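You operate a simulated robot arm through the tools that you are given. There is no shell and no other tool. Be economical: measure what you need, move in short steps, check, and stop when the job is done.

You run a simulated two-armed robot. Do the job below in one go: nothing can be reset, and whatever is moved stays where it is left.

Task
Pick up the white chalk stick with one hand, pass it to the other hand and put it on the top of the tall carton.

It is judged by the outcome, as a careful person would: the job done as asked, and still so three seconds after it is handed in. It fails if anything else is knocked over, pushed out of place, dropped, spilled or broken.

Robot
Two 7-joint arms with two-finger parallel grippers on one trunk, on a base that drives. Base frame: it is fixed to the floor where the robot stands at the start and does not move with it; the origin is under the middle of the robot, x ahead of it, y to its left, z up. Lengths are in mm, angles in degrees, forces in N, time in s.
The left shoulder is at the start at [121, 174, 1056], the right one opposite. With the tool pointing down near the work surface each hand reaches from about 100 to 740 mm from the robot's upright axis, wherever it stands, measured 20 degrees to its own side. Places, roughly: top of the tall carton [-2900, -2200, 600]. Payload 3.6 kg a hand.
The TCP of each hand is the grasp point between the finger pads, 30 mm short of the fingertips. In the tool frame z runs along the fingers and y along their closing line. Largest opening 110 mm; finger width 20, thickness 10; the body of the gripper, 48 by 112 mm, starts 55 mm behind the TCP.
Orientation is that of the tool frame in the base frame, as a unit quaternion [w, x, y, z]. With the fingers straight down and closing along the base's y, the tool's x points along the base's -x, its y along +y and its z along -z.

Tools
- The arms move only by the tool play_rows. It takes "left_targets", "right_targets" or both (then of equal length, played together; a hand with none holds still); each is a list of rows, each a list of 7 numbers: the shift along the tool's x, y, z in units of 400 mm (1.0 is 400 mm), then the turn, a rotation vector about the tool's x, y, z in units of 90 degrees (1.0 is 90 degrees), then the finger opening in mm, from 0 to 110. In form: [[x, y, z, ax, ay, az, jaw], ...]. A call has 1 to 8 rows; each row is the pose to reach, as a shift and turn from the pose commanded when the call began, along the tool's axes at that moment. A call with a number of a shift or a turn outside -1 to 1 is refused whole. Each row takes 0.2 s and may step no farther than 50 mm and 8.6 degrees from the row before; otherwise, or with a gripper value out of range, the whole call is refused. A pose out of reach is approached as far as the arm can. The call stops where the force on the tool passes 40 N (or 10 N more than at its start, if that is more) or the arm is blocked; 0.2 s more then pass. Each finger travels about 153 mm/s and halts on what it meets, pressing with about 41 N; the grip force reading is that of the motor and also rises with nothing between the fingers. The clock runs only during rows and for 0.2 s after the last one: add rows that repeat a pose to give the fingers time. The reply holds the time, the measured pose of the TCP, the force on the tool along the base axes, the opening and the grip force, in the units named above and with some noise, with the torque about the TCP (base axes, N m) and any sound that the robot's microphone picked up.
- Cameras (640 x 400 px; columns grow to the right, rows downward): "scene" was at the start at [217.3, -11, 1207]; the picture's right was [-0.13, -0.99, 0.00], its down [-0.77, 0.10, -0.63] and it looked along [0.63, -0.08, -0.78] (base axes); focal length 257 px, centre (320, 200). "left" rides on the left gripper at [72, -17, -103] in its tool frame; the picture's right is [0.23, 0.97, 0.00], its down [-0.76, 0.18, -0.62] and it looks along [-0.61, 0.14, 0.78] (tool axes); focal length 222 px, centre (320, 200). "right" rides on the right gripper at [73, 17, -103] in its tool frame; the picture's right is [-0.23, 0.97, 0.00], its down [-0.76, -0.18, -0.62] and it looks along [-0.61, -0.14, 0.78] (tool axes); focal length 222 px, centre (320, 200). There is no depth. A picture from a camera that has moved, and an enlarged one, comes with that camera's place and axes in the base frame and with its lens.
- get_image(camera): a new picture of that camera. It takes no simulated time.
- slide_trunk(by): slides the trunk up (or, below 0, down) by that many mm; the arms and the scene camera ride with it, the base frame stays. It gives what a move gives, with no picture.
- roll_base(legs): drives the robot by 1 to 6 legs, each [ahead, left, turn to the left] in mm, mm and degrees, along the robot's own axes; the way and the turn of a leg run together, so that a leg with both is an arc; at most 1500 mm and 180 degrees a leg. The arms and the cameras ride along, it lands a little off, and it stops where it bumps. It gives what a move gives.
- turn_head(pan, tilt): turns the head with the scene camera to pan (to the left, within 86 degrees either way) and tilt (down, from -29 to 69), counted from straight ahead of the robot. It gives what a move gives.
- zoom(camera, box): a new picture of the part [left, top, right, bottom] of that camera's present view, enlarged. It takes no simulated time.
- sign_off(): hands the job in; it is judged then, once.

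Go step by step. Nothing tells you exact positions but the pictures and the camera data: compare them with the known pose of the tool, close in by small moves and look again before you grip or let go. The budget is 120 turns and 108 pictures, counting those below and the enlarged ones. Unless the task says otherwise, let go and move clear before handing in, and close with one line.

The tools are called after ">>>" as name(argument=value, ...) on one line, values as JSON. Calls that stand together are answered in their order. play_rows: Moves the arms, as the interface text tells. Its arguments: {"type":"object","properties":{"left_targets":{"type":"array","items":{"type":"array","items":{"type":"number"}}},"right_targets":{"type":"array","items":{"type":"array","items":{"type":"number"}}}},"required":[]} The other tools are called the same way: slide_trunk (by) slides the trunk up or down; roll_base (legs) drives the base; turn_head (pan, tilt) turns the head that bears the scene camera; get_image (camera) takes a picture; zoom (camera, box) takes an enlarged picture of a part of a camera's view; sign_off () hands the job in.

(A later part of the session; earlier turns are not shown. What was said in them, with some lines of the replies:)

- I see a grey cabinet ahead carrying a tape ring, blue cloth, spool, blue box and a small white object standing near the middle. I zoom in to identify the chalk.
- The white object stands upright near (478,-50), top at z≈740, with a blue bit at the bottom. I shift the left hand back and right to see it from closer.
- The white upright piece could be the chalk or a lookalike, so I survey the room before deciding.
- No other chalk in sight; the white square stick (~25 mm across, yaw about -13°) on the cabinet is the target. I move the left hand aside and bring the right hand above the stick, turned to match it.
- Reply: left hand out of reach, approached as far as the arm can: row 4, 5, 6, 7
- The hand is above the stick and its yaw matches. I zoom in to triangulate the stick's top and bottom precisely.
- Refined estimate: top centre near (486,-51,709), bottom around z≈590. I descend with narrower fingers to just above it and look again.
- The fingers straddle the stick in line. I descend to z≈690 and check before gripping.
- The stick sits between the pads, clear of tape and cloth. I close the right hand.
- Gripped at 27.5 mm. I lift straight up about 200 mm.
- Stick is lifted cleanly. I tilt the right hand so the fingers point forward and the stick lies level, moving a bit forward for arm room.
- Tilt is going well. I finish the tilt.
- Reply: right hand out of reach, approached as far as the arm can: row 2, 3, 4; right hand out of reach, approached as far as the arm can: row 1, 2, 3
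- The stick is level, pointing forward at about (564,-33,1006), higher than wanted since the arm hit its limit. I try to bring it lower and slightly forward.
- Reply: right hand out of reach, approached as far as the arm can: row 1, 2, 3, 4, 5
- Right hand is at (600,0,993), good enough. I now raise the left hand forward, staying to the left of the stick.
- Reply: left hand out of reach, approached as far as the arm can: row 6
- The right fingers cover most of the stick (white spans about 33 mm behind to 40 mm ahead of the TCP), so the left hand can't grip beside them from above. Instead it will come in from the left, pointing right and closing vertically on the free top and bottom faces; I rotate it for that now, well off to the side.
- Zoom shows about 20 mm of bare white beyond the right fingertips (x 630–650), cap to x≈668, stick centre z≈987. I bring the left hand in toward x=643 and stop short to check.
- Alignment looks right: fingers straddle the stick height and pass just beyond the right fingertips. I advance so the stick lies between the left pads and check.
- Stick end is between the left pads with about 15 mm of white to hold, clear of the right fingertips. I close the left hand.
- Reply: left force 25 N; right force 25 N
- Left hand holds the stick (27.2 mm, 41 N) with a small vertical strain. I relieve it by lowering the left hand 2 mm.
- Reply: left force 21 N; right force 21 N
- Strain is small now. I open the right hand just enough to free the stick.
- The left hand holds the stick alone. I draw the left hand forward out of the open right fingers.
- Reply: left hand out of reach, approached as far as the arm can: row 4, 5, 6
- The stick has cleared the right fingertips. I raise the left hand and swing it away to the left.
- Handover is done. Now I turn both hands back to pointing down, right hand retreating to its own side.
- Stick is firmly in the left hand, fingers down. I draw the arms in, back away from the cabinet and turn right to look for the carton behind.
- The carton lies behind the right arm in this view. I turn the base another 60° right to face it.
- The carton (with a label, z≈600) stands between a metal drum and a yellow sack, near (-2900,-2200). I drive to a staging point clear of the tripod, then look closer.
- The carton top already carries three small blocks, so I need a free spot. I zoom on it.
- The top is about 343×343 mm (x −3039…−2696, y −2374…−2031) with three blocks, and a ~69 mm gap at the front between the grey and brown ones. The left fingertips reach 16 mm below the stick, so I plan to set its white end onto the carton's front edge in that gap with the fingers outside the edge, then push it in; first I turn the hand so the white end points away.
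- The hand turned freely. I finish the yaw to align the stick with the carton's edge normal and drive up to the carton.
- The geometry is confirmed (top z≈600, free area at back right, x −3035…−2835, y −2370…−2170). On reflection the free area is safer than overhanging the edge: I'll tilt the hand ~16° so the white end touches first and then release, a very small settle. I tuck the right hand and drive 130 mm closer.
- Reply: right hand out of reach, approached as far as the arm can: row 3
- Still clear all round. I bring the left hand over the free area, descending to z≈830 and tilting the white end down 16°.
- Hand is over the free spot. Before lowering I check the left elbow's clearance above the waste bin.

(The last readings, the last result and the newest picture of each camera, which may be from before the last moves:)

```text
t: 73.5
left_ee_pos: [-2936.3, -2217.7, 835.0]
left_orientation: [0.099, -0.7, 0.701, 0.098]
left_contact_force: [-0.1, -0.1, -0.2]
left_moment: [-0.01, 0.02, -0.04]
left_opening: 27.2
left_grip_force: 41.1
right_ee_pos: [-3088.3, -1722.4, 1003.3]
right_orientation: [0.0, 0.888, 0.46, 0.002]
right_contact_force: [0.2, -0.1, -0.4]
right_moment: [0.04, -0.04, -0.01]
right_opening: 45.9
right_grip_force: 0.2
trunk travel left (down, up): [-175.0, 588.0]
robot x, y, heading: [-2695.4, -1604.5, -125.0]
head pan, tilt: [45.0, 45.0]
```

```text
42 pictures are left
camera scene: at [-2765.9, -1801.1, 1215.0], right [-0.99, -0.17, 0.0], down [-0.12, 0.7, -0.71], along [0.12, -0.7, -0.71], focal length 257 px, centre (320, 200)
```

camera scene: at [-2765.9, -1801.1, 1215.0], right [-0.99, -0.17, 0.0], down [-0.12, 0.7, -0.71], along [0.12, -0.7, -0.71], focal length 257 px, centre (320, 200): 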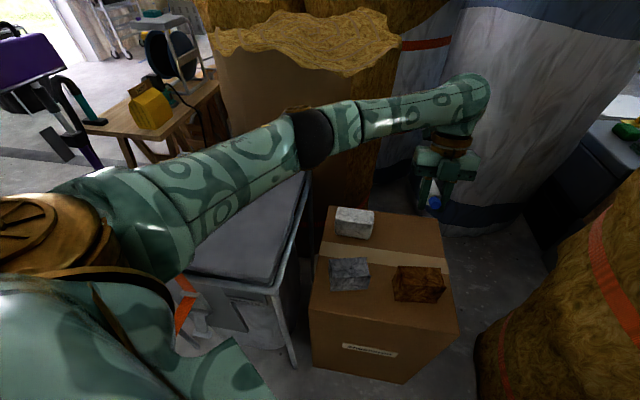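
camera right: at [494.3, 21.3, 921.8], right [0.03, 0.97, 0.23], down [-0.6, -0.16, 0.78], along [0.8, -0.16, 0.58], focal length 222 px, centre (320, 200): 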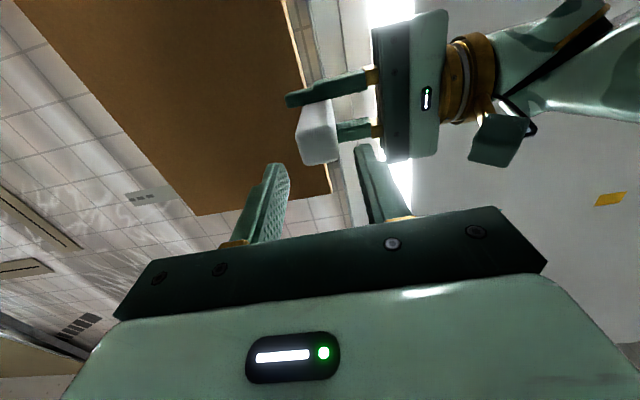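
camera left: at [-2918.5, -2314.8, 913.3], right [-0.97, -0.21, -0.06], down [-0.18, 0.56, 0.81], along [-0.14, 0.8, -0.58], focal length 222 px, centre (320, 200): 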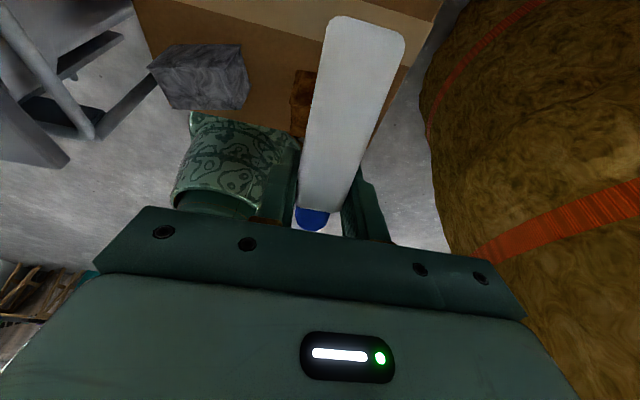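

Elbow is at z≈1030, well above the bin (740). I descend toward the carton to z≈660 and look.

>>> play_rows(left_targets=[[0.03, 0, 0.104, 0, 0, 0, 0], [0.06, 0, 0.209, 0, 0, 0, 0], [0.09, 0, 0.313, 0, 0, 0, 0], [0.12, 0, 0.418, 0, 0, 0, 0], [0.12, 0, 0.418, 0, 0, 0, 0]])

>>> get_image(camera="scene")

>>> zoom(camera="scene", box=[310, 150, 500, 310])

>>> get_image(camera="left")

```text
t: 74.7
left_ee_pos: [-2933.6, -2219.8, 659.3]
left_orientation: [0.099, -0.698, 0.702, 0.098]
left_contact_force: [0.2, 0.0, -0.5]
left_moment: [0.02, 0.02, 0.02]
left_opening: 27.0
left_grip_force: 41.0
right_ee_pos: [-3088.1, -1721.0, 1003.8]
right_orientation: [0.001, 0.888, 0.461, 0.002]
right_contact_force: [-0.7, 0.0, 0.5]
right_moment: [0.02, 0.01, -0.03]
right_opening: 46.2
right_grip_force: 0.0
trunk travel left (down, up): [-175.0, 588.0]
robot x, y, heading: [-2699.0, -1603.8, -125.5]
head pan, tilt: [45.0, 45.0]
```

```text
41 pictures are left
camera scene: at [-2765.4, -1801.1, 1215.0], right [-0.99, -0.17, 0.0], down [-0.12, 0.7, -0.71], along [0.12, -0.7, -0.71], focal length 257 px, centre (320, 200)
```

scene: 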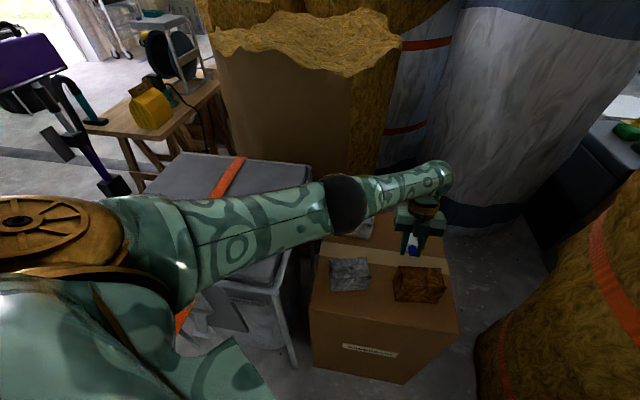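

```text
2.50 times, centred on (405, 230) of scene
camera zoom: at [-2765.4, -1801.1, 1215.0], right [-0.99, -0.17, 0.0], down [-0.12, 0.7, -0.71], along [0.12, -0.7, -0.71], focal length 642 px, centre (108, 125)
```

zoom: 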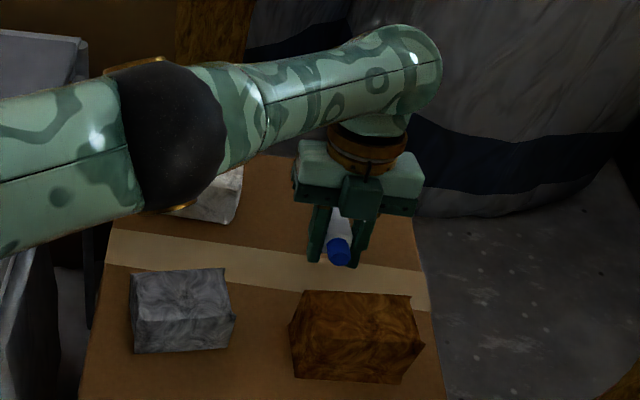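

```text
39 pictures are left
camera left: at [-2916.1, -2316.3, 738.7], right [-0.97, -0.21, -0.06], down [-0.17, 0.56, 0.81], along [-0.14, 0.8, -0.58], focal length 222 px, centre (320, 200)
```

left: 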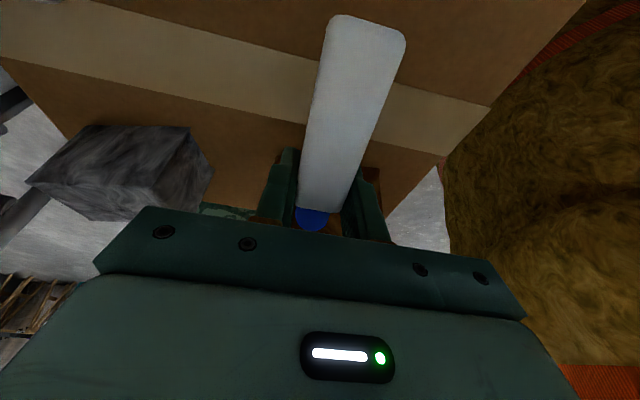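

Position is good: fingers sit between tape and brown block with room. I lower in small steps, watching the force.

>>> play_rows(left_targets=[[0.006, 0, 0.02, 0, 0, 0, 0], [0.011, 0, 0.0385, 0, 0, 0, 0], [0.011, 0, 0.0385, 0, 0, 0, 0]])

>>> play_rows(left_targets=[[0.002, 0, 0.0072, 0, 0, 0, 0], [0.002, 0, 0.0072, 0, 0, 0, 0]])

```text
t: 75.5
left_ee_pos: [-2930.3, -2218.4, 648.4]
left_orientation: [0.099, -0.699, 0.701, 0.099]
left_contact_force: [-0.4, -0.2, -0.5]
left_moment: [-0.01, 0.0, 0.03]
left_opening: 27.2
left_grip_force: 40.8
left hand out of reach, approached as far as the arm can: row 2, 3
right_ee_pos: [-3088.6, -1721.7, 1004.4]
right_orientation: [0.0, 0.888, 0.46, 0.001]
right_contact_force: [-0.7, 0.8, 0.2]
right_moment: [0.02, -0.02, -0.01]
right_opening: 45.8
right_grip_force: 0.1
trunk travel left (down, up): [-175.0, 588.0]
robot x, y, heading: [-2699.5, -1605.9, -125.0]
head pan, tilt: [45.0, 45.0]
```

```text
t: 76.1
left_ee_pos: [-2928.5, -2217.2, 645.0]
left_orientation: [0.098, -0.699, 0.701, 0.097]
left_contact_force: [-0.5, 0.6, -0.8]
left_moment: [0.01, -0.01, -0.01]
left_opening: 26.7
left_grip_force: 41.0
right_ee_pos: [-3089.2, -1721.0, 1003.7]
right_orientation: [0.001, 0.888, 0.46, 0.001]
right_contact_force: [0.5, -0.1, -0.5]
right_moment: [-0.01, -0.01, 0.02]
right_opening: 45.8
right_grip_force: 0.1
trunk travel left (down, up): [-175.0, 588.0]
robot x, y, heading: [-2701.6, -1603.8, -124.9]
head pan, tilt: [45.0, 45.0]
```

The arm is at its reach limit, so I lower the trunk instead, in tiny steps.

>>> slide_trunk(by=-5)

>>> zoom(camera="left", box=[220, 0, 470, 156])

```text
t: 76.6
left_ee_pos: [-2928.4, -2217.9, 641.3]
left_orientation: [0.098, -0.699, 0.702, 0.097]
left_contact_force: [0.0, 0.7, -0.8]
left_moment: [-0.01, 0.02, 0.02]
left_opening: 27.3
left_grip_force: 40.7
right_ee_pos: [-3088.3, -1721.0, 999.3]
right_orientation: [0.0, 0.888, 0.459, 0.002]
right_contact_force: [0.6, 0.1, 0.0]
right_moment: [-0.03, 0.0, 0.01]
right_opening: 46.1
right_grip_force: 0.2
trunk travel left (down, up): [-170.0, 593.0]
robot x, y, heading: [-2700.6, -1603.8, -125.1]
head pan, tilt: [45.0, 45.0]
```

```text
2.56 times, centred on (345, 78) of left
camera zoom: at [-2911.7, -2314.5, 719.8], right [-0.97, -0.22, -0.06], down [-0.18, 0.56, 0.81], along [-0.14, 0.8, -0.59], focal length 569 px, centre (256, 512)
```

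zoom: 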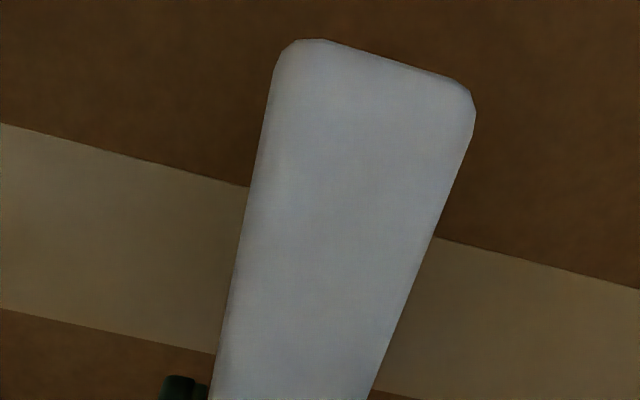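

>>> slide_trunk(by=-3)

>>> slide_trunk(by=-2)

```text
t: 77.1
left_ee_pos: [-2928.9, -2217.5, 637.6]
left_orientation: [0.098, -0.699, 0.701, 0.099]
left_contact_force: [0.3, 0.4, -0.2]
left_moment: [0.03, 0.0, 0.03]
left_opening: 27.2
left_grip_force: 40.7
right_ee_pos: [-3089.9, -1723.5, 997.1]
right_orientation: [0.0, 0.888, 0.46, 0.002]
right_contact_force: [0.5, -0.1, 0.3]
right_moment: [-0.02, -0.01, 0.04]
right_opening: 46.0
right_grip_force: 0.1
trunk travel left (down, up): [-167.0, 596.0]
robot x, y, heading: [-2700.9, -1605.2, -125.1]
head pan, tilt: [45.0, 45.0]
```

```text
t: 77.6
left_ee_pos: [-2927.9, -2217.5, 634.3]
left_orientation: [0.098, -0.699, 0.702, 0.098]
left_contact_force: [0.1, -0.3, -0.7]
left_moment: [-0.02, 0.0, -0.03]
left_opening: 27.4
left_grip_force: 40.9
right_ee_pos: [-3090.3, -1724.4, 995.3]
right_orientation: [-0.001, 0.888, 0.46, 0.004]
right_contact_force: [-0.2, -0.2, -0.3]
right_moment: [-0.01, 0.03, -0.04]
right_opening: 45.8
right_grip_force: 0.1
trunk travel left (down, up): [-165.0, 598.0]
robot x, y, heading: [-2698.2, -1602.0, -125.1]
head pan, tilt: [45.0, 45.0]
```

No contact yet at 634; I keep lowering in 2 mm steps.

>>> slide_trunk(by=-2)

>>> slide_trunk(by=-2)

>>> zoom(camera="scene", box=[370, 190, 470, 290])

```text
t: 78.2
left_ee_pos: [-2929.6, -2217.9, 633.8]
left_orientation: [0.098, -0.699, 0.701, 0.099]
left_contact_force: [0.6, -0.1, -0.5]
left_moment: [0.04, 0.0, -0.02]
left_opening: 27.4
left_grip_force: 41.2
right_ee_pos: [-3089.7, -1723.5, 993.3]
right_orientation: [-0.001, 0.888, 0.46, 0.004]
right_contact_force: [0.6, -0.4, 0.0]
right_moment: [-0.01, 0.01, -0.02]
right_opening: 45.7
right_grip_force: 0.1
trunk travel left (down, up): [-163.0, 600.0]
robot x, y, heading: [-2696.4, -1602.4, -125.1]
head pan, tilt: [45.0, 45.0]
```

```text
t: 78.7
left_ee_pos: [-2930.0, -2217.4, 631.4]
left_orientation: [0.099, -0.699, 0.702, 0.098]
left_contact_force: [0.1, 0.0, -0.6]
left_moment: [0.02, 0.0, 0.0]
left_opening: 27.1
left_grip_force: 41.3
right_ee_pos: [-3089.7, -1724.8, 991.2]
right_orientation: [-0.001, 0.888, 0.46, 0.004]
right_contact_force: [0.2, 0.8, 0.3]
right_moment: [-0.01, 0.01, 0.02]
right_opening: 46.0
right_grip_force: 0.1
trunk travel left (down, up): [-161.0, 602.0]
robot x, y, heading: [-2698.0, -1602.2, -125.3]
head pan, tilt: [45.0, 45.0]
```

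```text
4.00 times, centred on (420, 240) of scene
camera zoom: at [-2770.3, -1807.4, 1200.3], right [-0.99, -0.17, 0.0], down [-0.12, 0.7, -0.71], along [0.12, -0.7, -0.71], focal length 1027 px, centre (-80, 40)
```

zoom: 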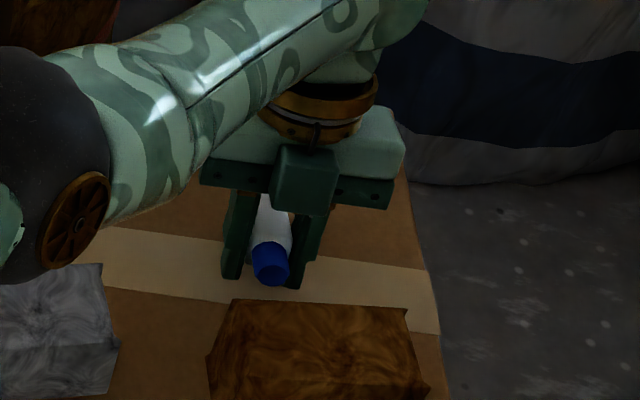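

No contact yet at 631. The elbow hangs near the grey/white blocks, so I check its height from another view before going on.

>>> turn_head(pan=-10, tilt=55)

>>> get_image(camera="scene")

>>> get_image(camera="right")

```text
t: 79.9
left_ee_pos: [-2929.9, -2218.1, 631.2]
left_orientation: [0.099, -0.699, 0.702, 0.098]
left_contact_force: [1.2, -0.6, -0.2]
left_moment: [0.02, 0.02, 0.01]
left_opening: 27.0
left_grip_force: 40.6
right_ee_pos: [-3090.5, -1724.8, 991.8]
right_orientation: [-0.002, 0.888, 0.46, 0.004]
right_contact_force: [-0.4, -0.4, 0.3]
right_moment: [-0.01, 0.04, 0.01]
right_opening: 45.9
right_grip_force: 0.0
trunk travel left (down, up): [-161.0, 602.0]
robot x, y, heading: [-2700.6, -1601.3, -125.0]
head pan, tilt: [-10.0, 55.0]
```

```text
36 pictures are left
camera scene: at [-2835.4, -1778.3, 1186.8], right [-0.71, 0.71, 0.0], down [0.58, 0.58, -0.57], along [-0.41, -0.4, -0.82], focal length 257 px, centre (320, 200)
```

scene: 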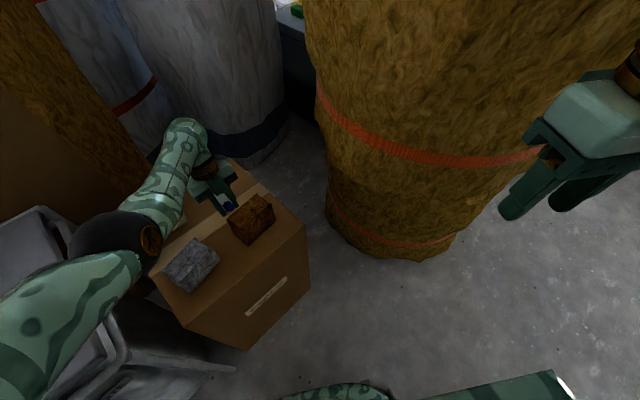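

```text
35 pictures are left
camera right: at [-3035.4, -1674.0, 1095.1], right [0.66, -0.75, 0.0], down [-0.59, -0.52, 0.62], along [-0.46, -0.41, -0.79], focal length 222 px, centre (320, 200)
```

right: 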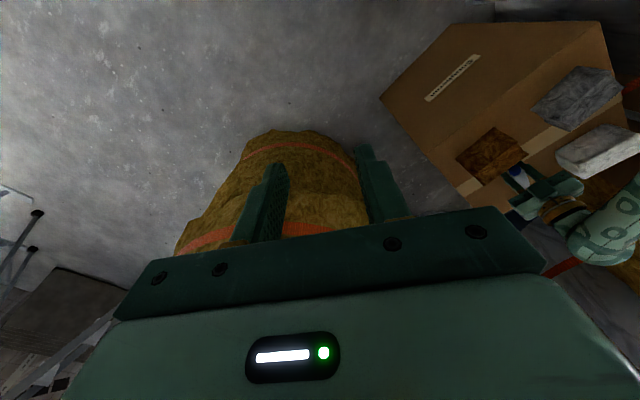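

>>> turn_head(pan=70, tilt=45)

>>> get_image(camera="scene")

>>> turn_head(pan=30, tilt=50)

>>> get_image(camera="scene")

```text
t: 81.5
left_ee_pos: [-2928.8, -2218.7, 631.3]
left_orientation: [0.099, -0.699, 0.702, 0.098]
left_contact_force: [-0.5, -1.1, -1.1]
left_moment: [0.03, -0.02, 0.02]
left_opening: 27.2
left_grip_force: 40.8
right_ee_pos: [-3090.2, -1723.8, 991.0]
right_orientation: [-0.002, 0.888, 0.46, 0.005]
right_contact_force: [0.6, -0.1, 0.7]
right_moment: [-0.03, -0.01, 0.01]
right_opening: 46.0
right_grip_force: 0.1
trunk travel left (down, up): [-161.0, 602.0]
robot x, y, heading: [-2698.3, -1604.0, -125.2]
head pan, tilt: [70.0, 45.0]
```

```text
34 pictures are left
camera scene: at [-2737.9, -1794.3, 1200.2], right [-0.82, -0.57, 0.0], down [-0.4, 0.58, -0.71], along [0.4, -0.58, -0.71], focal length 257 px, centre (320, 200)
```

scene: 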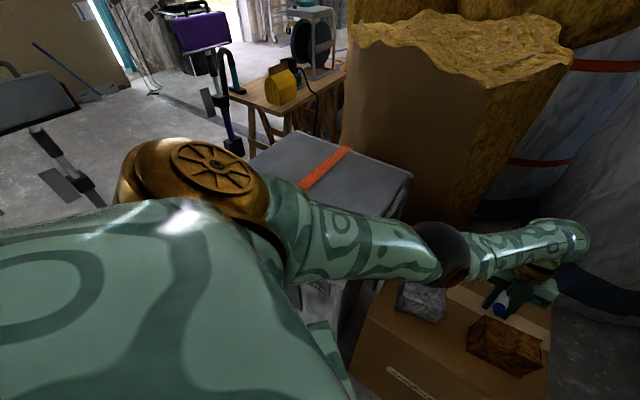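

```text
t: 82.5
left_ee_pos: [-2928.6, -2217.7, 631.0]
left_orientation: [0.098, -0.699, 0.701, 0.098]
left_contact_force: [-0.5, 0.3, -0.3]
left_moment: [0.02, -0.03, 0.01]
left_opening: 27.1
left_grip_force: 40.8
right_ee_pos: [-3090.8, -1724.4, 991.2]
right_orientation: [-0.002, 0.888, 0.46, 0.004]
right_contact_force: [0.1, 0.0, -0.2]
right_moment: [0.0, 0.0, -0.05]
right_opening: 45.9
right_grip_force: 0.0
trunk travel left (down, up): [-161.0, 602.0]
robot x, y, heading: [-2699.7, -1604.3, -125.0]
head pan, tilt: [30.0, 50.0]
```

```text
33 pictures are left
camera scene: at [-2791.2, -1804.2, 1193.3], right [-1.0, 0.09, 0.0], down [0.07, 0.76, -0.64], along [-0.06, -0.64, -0.77], focal length 257 px, centre (320, 200)
```

scene: 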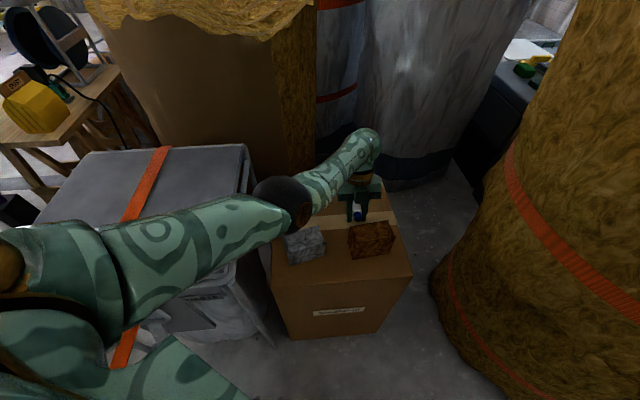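

Elbow is at z≈927, well clear. I continue lowering gently.

>>> slide_trunk(by=-2)

>>> slide_trunk(by=-2)

>>> zoom(camera="right", box=[460, 110, 620, 240])

>>> zoom(camera="left", box=[220, 0, 470, 240])

```text
t: 83.0
left_ee_pos: [-2928.7, -2217.4, 628.6]
left_orientation: [0.099, -0.699, 0.702, 0.099]
left_contact_force: [0.2, 0.4, -0.3]
left_moment: [0.0, 0.0, 0.01]
left_opening: 27.1
left_grip_force: 40.9
right_ee_pos: [-3089.9, -1724.8, 990.2]
right_orientation: [-0.001, 0.888, 0.46, 0.006]
right_contact_force: [-0.8, -1.0, 0.1]
right_moment: [-0.01, 0.0, 0.05]
right_opening: 45.9
right_grip_force: 0.1
trunk travel left (down, up): [-159.0, 604.0]
robot x, y, heading: [-2698.3, -1603.7, -125.1]
head pan, tilt: [30.0, 50.0]
```

```text
t: 83.6
left_ee_pos: [-2929.3, -2217.7, 627.9]
left_orientation: [0.099, -0.699, 0.701, 0.099]
left_contact_force: [0.5, 0.4, 0.0]
left_moment: [0.01, 0.02, -0.02]
left_opening: 26.9
left_grip_force: 41.0
right_ee_pos: [-3089.1, -1725.2, 987.6]
right_orientation: [-0.001, 0.888, 0.46, 0.005]
right_contact_force: [-1.7, 0.0, 1.1]
right_moment: [0.0, 0.0, -0.02]
right_opening: 45.8
right_grip_force: 0.1
trunk travel left (down, up): [-157.0, 606.0]
robot x, y, heading: [-2702.7, -1604.8, -125.1]
head pan, tilt: [30.0, 50.0]
```

```text
3.08 times, centred on (540, 175) of right
camera zoom: at [-3035.9, -1674.7, 1092.0], right [0.66, -0.75, 0.0], down [-0.59, -0.52, 0.61], along [-0.46, -0.41, -0.79], focal length 684 px, centre (-357, 277)
```

zoom: 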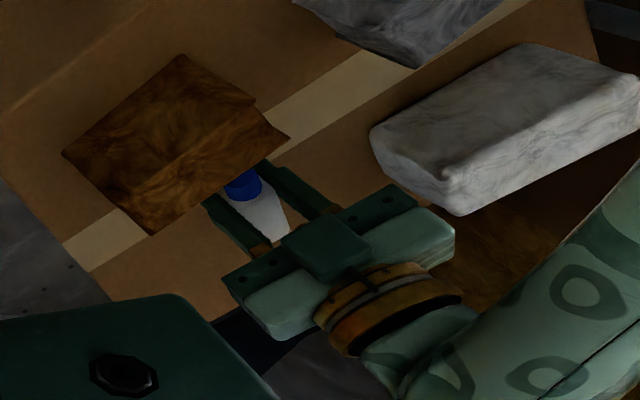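

```text
1.67 times, centred on (345, 120) of left
camera zoom: at [-2911.8, -2314.8, 706.0], right [-0.97, -0.21, -0.06], down [-0.18, 0.56, 0.81], along [-0.14, 0.8, -0.58], focal length 370 px, centre (278, 333)
```

zoom: 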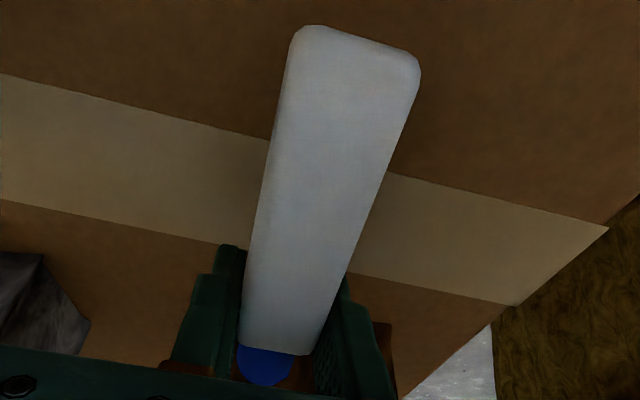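

>>> slide_trunk(by=-2)

>>> slide_trunk(by=-2)

>>> slide_trunk(by=-2)

```text
t: 84.1
left_ee_pos: [-2928.9, -2217.5, 625.7]
left_orientation: [0.099, -0.699, 0.702, 0.098]
left_contact_force: [-0.7, -0.3, -0.3]
left_moment: [0.02, -0.01, 0.01]
left_opening: 27.2
left_grip_force: 40.8
right_ee_pos: [-3091.1, -1724.7, 986.9]
right_orientation: [-0.002, 0.888, 0.46, 0.006]
right_contact_force: [0.0, 0.5, -0.2]
right_moment: [-0.04, -0.01, 0.03]
right_opening: 45.9
right_grip_force: 0.0
trunk travel left (down, up): [-155.0, 608.0]
robot x, y, heading: [-2694.7, -1606.4, -125.2]
head pan, tilt: [30.0, 50.0]
```

```text
t: 84.6
left_ee_pos: [-2930.1, -2218.5, 622.6]
left_orientation: [0.099, -0.699, 0.702, 0.098]
left_contact_force: [0.9, 0.6, 0.1]
left_moment: [-0.01, -0.01, -0.03]
left_opening: 27.0
left_grip_force: 41.6
right_ee_pos: [-3090.8, -1725.4, 985.5]
right_orientation: [-0.002, 0.888, 0.461, 0.005]
right_contact_force: [1.0, -0.2, -0.4]
right_moment: [0.0, 0.01, 0.01]
right_opening: 46.0
right_grip_force: 0.1
trunk travel left (down, up): [-153.0, 610.0]
robot x, y, heading: [-2700.9, -1603.9, -125.2]
head pan, tilt: [30.0, 50.0]
```

```text
t: 85.1
left_ee_pos: [-2929.3, -2217.6, 620.9]
left_orientation: [0.098, -0.699, 0.702, 0.098]
left_contact_force: [-0.2, -1.0, -1.1]
left_moment: [0.02, 0.0, 0.0]
left_opening: 27.3
left_grip_force: 40.9
right_ee_pos: [-3091.3, -1726.0, 983.0]
right_orientation: [-0.003, 0.888, 0.46, 0.007]
right_contact_force: [0.0, -0.8, -0.3]
right_moment: [0.0, -0.01, 0.01]
right_opening: 45.6
right_grip_force: 0.1
trunk travel left (down, up): [-151.0, 612.0]
robot x, y, heading: [-2700.1, -1606.7, -125.3]
head pan, tilt: [30.0, 50.0]
```

>>> slide_trunk(by=-3)

>>> slide_trunk(by=-3)

>>> zoom(camera="scene", box=[310, 170, 420, 260])

>>> zoom(camera="right", box=[490, 140, 590, 210])

```text
t: 85.6
left_ee_pos: [-2929.2, -2217.5, 618.5]
left_orientation: [0.098, -0.699, 0.701, 0.098]
left_contact_force: [0.5, -0.8, 0.1]
left_moment: [0.03, -0.02, 0.05]
left_opening: 27.2
left_grip_force: 41.0
right_ee_pos: [-3091.7, -1727.3, 981.6]
right_orientation: [-0.003, 0.888, 0.461, 0.007]
right_contact_force: [0.4, -0.8, 0.3]
right_moment: [-0.04, 0.0, -0.01]
right_opening: 45.9
right_grip_force: 0.1
trunk travel left (down, up): [-148.0, 615.0]
robot x, y, heading: [-2697.8, -1605.4, -125.3]
head pan, tilt: [30.0, 50.0]
```

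```text
t: 86.2
left_ee_pos: [-2929.2, -2218.0, 615.1]
left_orientation: [0.099, -0.699, 0.702, 0.098]
left_contact_force: [-0.2, 0.6, -0.6]
left_moment: [0.01, 0.05, -0.03]
left_opening: 27.0
left_grip_force: 40.9
right_ee_pos: [-3093.5, -1727.1, 978.8]
right_orientation: [-0.003, 0.888, 0.461, 0.007]
right_contact_force: [0.0, 0.4, 0.4]
right_moment: [-0.03, 0.02, 0.03]
right_opening: 45.8
right_grip_force: 0.1
trunk travel left (down, up): [-145.0, 618.0]
robot x, y, heading: [-2698.2, -1606.5, -125.0]
head pan, tilt: [30.0, 50.0]
```

```text
4.44 times, centred on (365, 215) of scene
camera zoom: at [-2796.5, -1811.7, 1176.3], right [-1.0, 0.09, 0.0], down [0.07, 0.76, -0.64], along [-0.06, -0.64, -0.77], focal length 1141 px, centre (120, 133)
```

zoom: 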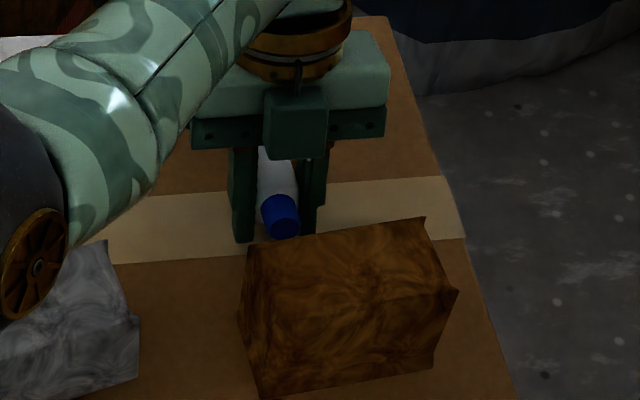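

```text
5.71 times, centred on (540, 175) of right
camera zoom: at [-3037.9, -1677.4, 1082.3], right [0.66, -0.75, 0.0], down [-0.59, -0.53, 0.61], along [-0.46, -0.4, -0.79], focal length 1269 px, centre (-937, 343)
```

zoom: 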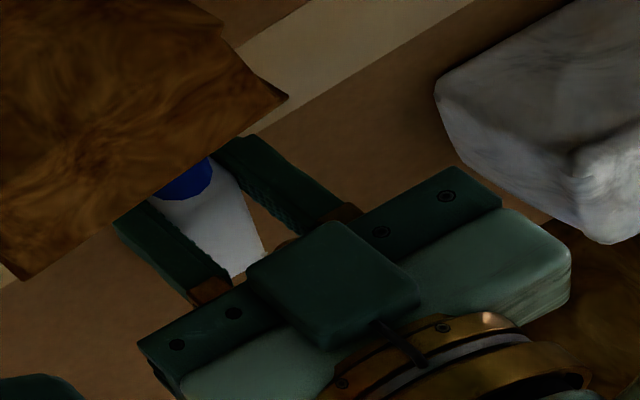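

No contact because the top is evidently nearer z≈577 by re-solving both views; the cap end is then somewhat close to the brown block. I raise 15 mm and nudge the base 20 mm ahead for more room.

>>> slide_trunk(by=15)

>>> roll_base(legs=[[20, 0, 0]])

>>> slide_trunk(by=-14)

>>> zoom(camera="scene", box=[310, 170, 420, 260])

```text
t: 86.8
left_ee_pos: [-2928.6, -2217.7, 629.8]
left_orientation: [0.099, -0.698, 0.702, 0.099]
left_contact_force: [-0.1, -0.5, -1.3]
left_moment: [-0.01, 0.0, 0.0]
left_opening: 27.3
left_grip_force: 41.3
right_ee_pos: [-3092.6, -1726.8, 992.9]
right_orientation: [-0.003, 0.888, 0.459, 0.008]
right_contact_force: [0.1, 0.2, 0.2]
right_moment: [0.0, 0.02, 0.0]
right_opening: 45.7
right_grip_force: 0.1
trunk travel left (down, up): [-160.0, 603.0]
robot x, y, heading: [-2698.4, -1604.7, -125.5]
head pan, tilt: [30.0, 50.0]
```

```text
t: 87.6
left_ee_pos: [-2941.5, -2235.8, 629.0]
left_orientation: [0.099, -0.699, 0.701, 0.098]
left_contact_force: [1.0, -0.4, -1.7]
left_moment: [0.02, -0.02, -0.04]
left_opening: 27.3
left_grip_force: 41.2
right_ee_pos: [-3105.2, -1744.5, 992.6]
right_orientation: [-0.002, 0.888, 0.46, 0.008]
right_contact_force: [0.4, -0.5, -0.7]
right_moment: [0.01, -0.01, -0.03]
right_opening: 45.5
right_grip_force: 0.0
trunk travel left (down, up): [-160.0, 603.0]
robot x, y, heading: [-2711.5, -1620.2, -125.0]
head pan, tilt: [30.0, 50.0]
```

```text
t: 88.2
left_ee_pos: [-2941.1, -2234.4, 615.3]
left_orientation: [0.1, -0.699, 0.701, 0.098]
left_contact_force: [0.5, 0.7, 0.3]
left_moment: [0.02, 0.03, -0.02]
left_opening: 27.4
left_grip_force: 40.5
right_ee_pos: [-3105.0, -1743.0, 978.5]
right_orientation: [-0.004, 0.888, 0.46, 0.006]
right_contact_force: [-0.7, 0.5, 0.3]
right_moment: [0.01, 0.02, 0.02]
right_opening: 45.8
right_grip_force: 0.1
trunk travel left (down, up): [-146.0, 617.0]
robot x, y, heading: [-2709.4, -1621.0, -125.2]
head pan, tilt: [30.0, 50.0]
```

```text
4.44 times, centred on (365, 215) of scene
camera zoom: at [-2807.6, -1827.9, 1177.4], right [-1.0, 0.09, 0.0], down [0.07, 0.76, -0.64], along [-0.06, -0.64, -0.77], focal length 1141 px, centre (120, 133)
```

zoom: 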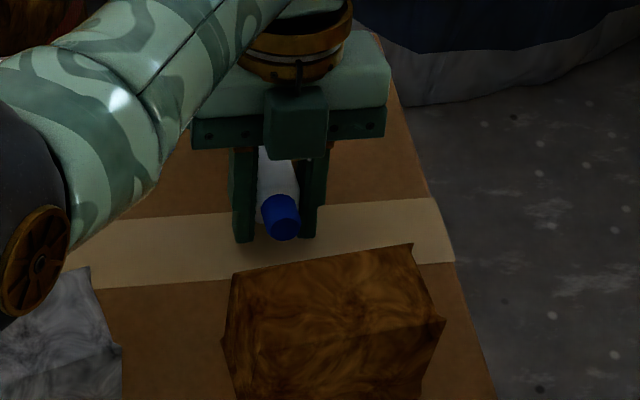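

Good room now from the brown block. I keep lowering by small steps.

>>> slide_trunk(by=-2)

>>> slide_trunk(by=-2)

>>> slide_trunk(by=-2)

```text
t: 88.7
left_ee_pos: [-2940.9, -2234.4, 613.7]
left_orientation: [0.099, -0.699, 0.701, 0.098]
left_contact_force: [-0.1, 0.0, 1.2]
left_moment: [-0.08, 0.05, -0.04]
left_opening: 27.2
left_grip_force: 40.9
right_ee_pos: [-3104.2, -1744.2, 978.1]
right_orientation: [-0.003, 0.888, 0.46, 0.008]
right_contact_force: [0.1, 0.5, 0.0]
right_moment: [0.0, -0.01, -0.01]
right_opening: 46.2
right_grip_force: 0.0
trunk travel left (down, up): [-144.0, 619.0]
robot x, y, heading: [-2709.2, -1621.5, -125.3]
head pan, tilt: [30.0, 50.0]
```

```text
t: 89.2
left_ee_pos: [-2941.0, -2234.8, 614.5]
left_orientation: [0.097, -0.699, 0.701, 0.098]
left_contact_force: [0.2, 2.1, 10.5]
left_moment: [-0.71, -0.03, 0.01]
left_opening: 27.1
left_grip_force: 40.8
right_ee_pos: [-3104.8, -1742.7, 976.1]
right_orientation: [-0.003, 0.888, 0.46, 0.008]
right_contact_force: [-0.1, 0.0, 0.7]
right_moment: [-0.01, 0.03, 0.01]
right_opening: 45.8
right_grip_force: 0.1
trunk travel left (down, up): [-142.0, 621.0]
robot x, y, heading: [-2709.0, -1620.8, -125.2]
head pan, tilt: [30.0, 50.0]
```

```text
t: 89.8
left_ee_pos: [-2939.3, -2233.4, 611.2]
left_orientation: [0.098, -0.699, 0.702, 0.097]
left_contact_force: [-1.6, 0.7, 14.8]
left_moment: [-0.92, 0.0, -0.11]
left_opening: 27.0
left_grip_force: 40.5
right_ee_pos: [-3104.6, -1743.7, 974.0]
right_orientation: [-0.004, 0.888, 0.46, 0.008]
right_contact_force: [0.0, 0.5, 0.1]
right_moment: [-0.03, -0.01, 0.01]
right_opening: 46.0
right_grip_force: 0.1
trunk travel left (down, up): [-140.0, 623.0]
robot x, y, heading: [-2708.9, -1622.2, -125.0]
head pan, tilt: [30.0, 50.0]
```

Contact: the white end is touching (moment shows ~62 mm lever). I relax 2 mm and open the fingers a little.

>>> slide_trunk(by=2)

>>> play_rows(left_targets=[[0, 0, 0, 0, 0, 0, 29], [0, 0, 0, 0, 0, 0, 36], [0, 0, 0, 0, 0, 0, 44], [0, 0, 0, 0, 0, 0, 44]])

>>> zoom(camera="scene", box=[310, 170, 420, 260])

>>> get_image(camera="left")

```text
t: 90.3
left_ee_pos: [-2939.9, -2234.7, 612.3]
left_orientation: [0.099, -0.699, 0.701, 0.098]
left_contact_force: [-1.0, 0.5, 5.4]
left_moment: [-0.44, 0.09, -0.06]
left_opening: 27.1
left_grip_force: 41.2
right_ee_pos: [-3105.2, -1743.7, 975.8]
right_orientation: [-0.003, 0.888, 0.461, 0.009]
right_contact_force: [0.8, 0.2, 0.1]
right_moment: [0.03, -0.02, 0.0]
right_opening: 45.8
right_grip_force: 0.2
trunk travel left (down, up): [-142.0, 621.0]
robot x, y, heading: [-2714.2, -1620.6, -125.1]
head pan, tilt: [30.0, 50.0]
```

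```text
t: 91.3
left_ee_pos: [-2940.7, -2235.3, 611.8]
left_orientation: [0.099, -0.699, 0.701, 0.098]
left_contact_force: [0.7, -0.3, 0.0]
left_moment: [0.01, 0.01, -0.02]
left_opening: 43.7
left_grip_force: 0.1
right_ee_pos: [-3104.9, -1745.3, 976.1]
right_orientation: [-0.004, 0.888, 0.46, 0.009]
right_contact_force: [0.3, -0.5, -0.2]
right_moment: [-0.01, 0.0, -0.01]
right_opening: 46.1
right_grip_force: 0.1
trunk travel left (down, up): [-142.0, 621.0]
robot x, y, heading: [-2711.0, -1618.8, -125.2]
head pan, tilt: [30.0, 50.0]
```

```text
4.44 times, centred on (365, 215) of scene
camera zoom: at [-2809.4, -1829.9, 1173.1], right [-1.0, 0.09, 0.0], down [0.07, 0.76, -0.64], along [-0.06, -0.64, -0.77], focal length 1141 px, centre (120, 133)
```

zoom: 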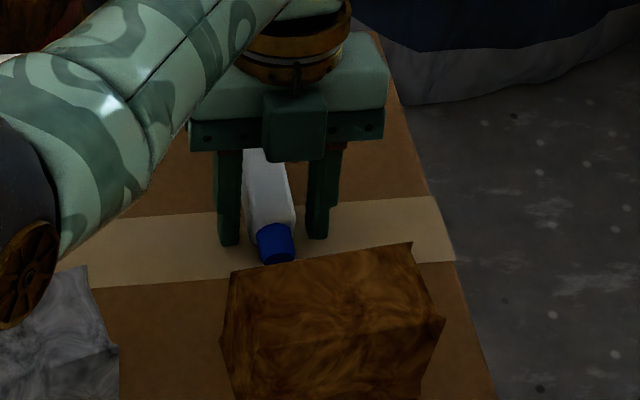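

```text
26 pictures are left
camera left: at [-2923.4, -2331.6, 690.6], right [-0.97, -0.22, -0.06], down [-0.18, 0.56, 0.81], along [-0.14, 0.8, -0.58], focal length 222 px, centre (320, 200)
```

left: 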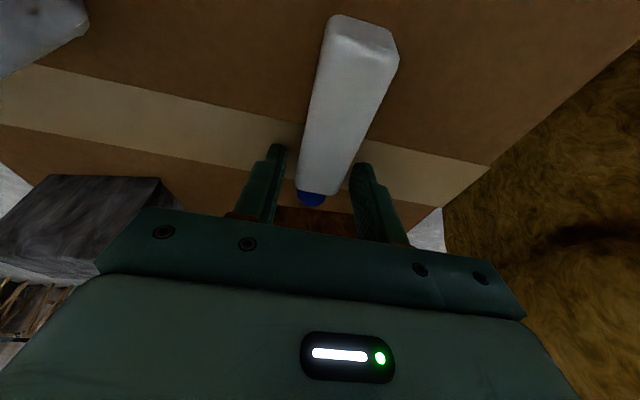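

The stick lies flat on the carton with clear space around it. I raise the trunk straight up to clear it.

>>> slide_trunk(by=40)

>>> slide_trunk(by=200)

>>> get_image(camera="scene")

```text
t: 92.1
left_ee_pos: [-2939.5, -2235.9, 655.8]
left_orientation: [0.095, -0.699, 0.702, 0.097]
left_contact_force: [0.4, -0.7, -0.2]
left_moment: [0.01, 0.01, 0.0]
left_opening: 43.9
left_grip_force: 0.1
right_ee_pos: [-3104.9, -1745.6, 1015.2]
right_orientation: [-0.004, 0.887, 0.461, 0.009]
right_contact_force: [-0.4, -0.4, -0.9]
right_moment: [0.01, -0.02, 0.03]
right_opening: 45.8
right_grip_force: 0.0
trunk travel left (down, up): [-182.0, 581.0]
robot x, y, heading: [-2710.3, -1619.4, -125.4]
head pan, tilt: [30.0, 50.0]
```

```text
t: 94.3
left_ee_pos: [-2940.4, -2234.6, 965.0]
left_orientation: [0.001, -0.698, 0.711, 0.081]
left_contact_force: [0.3, -0.7, -0.6]
left_moment: [-0.01, 0.02, 0.01]
left_opening: 44.0
left_grip_force: 0.2
right_ee_pos: [-3104.7, -1744.7, 1215.4]
right_orientation: [-0.003, 0.888, 0.46, 0.009]
right_contact_force: [0.3, 0.7, 0.8]
right_moment: [0.02, 0.03, -0.04]
right_opening: 46.4
right_grip_force: 0.0
trunk travel left (down, up): [-382.0, 381.0]
robot x, y, heading: [-2710.9, -1623.4, -125.5]
head pan, tilt: [30.0, 50.0]
```

```text
25 pictures are left
camera scene: at [-2745.9, -1739.8, 1420.7], right [-1.0, 0.09, 0.0], down [0.07, 0.76, -0.64], along [-0.06, -0.64, -0.77], focal length 257 px, centre (320, 200)
```

scene: 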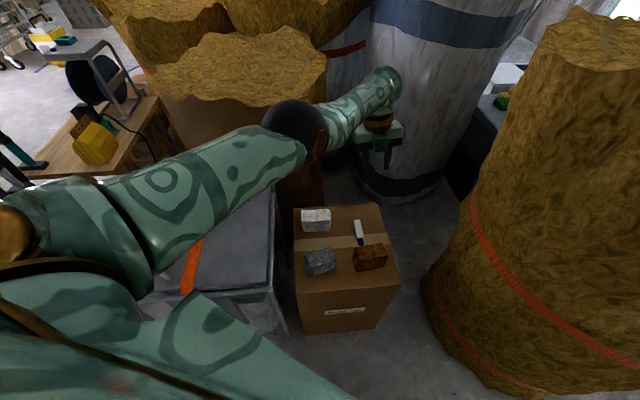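

The stick rests on the carton top and nothing else moved. I back the robot away along the way it came and take a last look.

>>> roll_base(legs=[[-300, 0, 0]])

>>> turn_head(pan=0, tilt=45)

>>> zoom(camera="scene", box=[160, 100, 400, 300])

```text
t: 96.3
left_ee_pos: [-2766.5, -1993.6, 966.1]
left_orientation: [0.001, -0.701, 0.709, 0.08]
left_contact_force: [-0.2, 0.6, -0.1]
left_moment: [0.0, -0.03, 0.0]
left_opening: 44.0
left_grip_force: 0.1
right_ee_pos: [-2934.0, -1501.9, 1216.5]
right_orientation: [-0.004, 0.886, 0.463, 0.008]
right_contact_force: [-0.3, -0.4, 0.4]
right_moment: [-0.02, 0.03, 0.0]
right_opening: 46.0
right_grip_force: 0.1
trunk travel left (down, up): [-382.0, 381.0]
robot x, y, heading: [-2540.2, -1374.6, -125.0]
head pan, tilt: [30.0, 50.0]
```

```text
t: 97.2
left_ee_pos: [-2766.1, -1992.7, 966.4]
left_orientation: [0.001, -0.7, 0.71, 0.08]
left_contact_force: [0.4, 0.0, 0.8]
left_moment: [-0.01, 0.0, -0.01]
left_opening: 44.1
left_grip_force: 0.1
right_ee_pos: [-2934.8, -1503.7, 1216.0]
right_orientation: [-0.005, 0.887, 0.462, 0.01]
right_contact_force: [0.7, -0.3, -0.2]
right_moment: [0.01, -0.03, 0.0]
right_opening: 46.0
right_grip_force: 0.1
trunk travel left (down, up): [-382.0, 381.0]
robot x, y, heading: [-2539.3, -1376.6, -125.0]
head pan, tilt: [0.0, 45.0]
```

```text
2.00 times, centred on (280, 200) of scene
camera zoom: at [-2614.1, -1485.8, 1427.7], right [-0.82, 0.57, 0.0], down [0.4, 0.58, -0.71], along [-0.4, -0.58, -0.71], focal length 513 px, centre (400, 200)
```

zoom: 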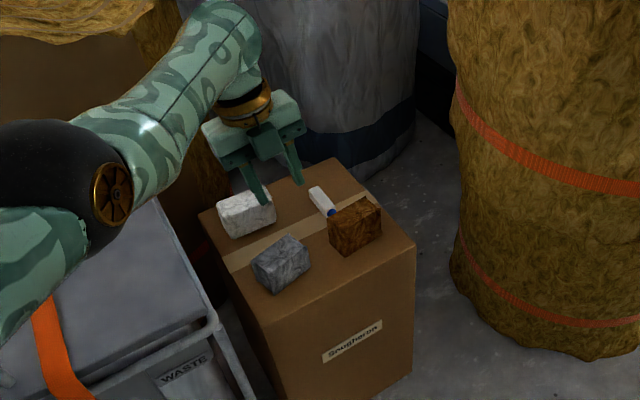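

The stick lies flat on the carton, the three blocks stand where they were, and both hands are clear. I hand the job in.

>>> sign_off()

```text
The job is handed in.
```

The white chalk stick was picked up with the right hand, passed to the left, and now lies flat on top of the tall carton with nothing else disturbed; it was released with its blue-capped end up to about 2 cm above the top, and that end dropped flat.
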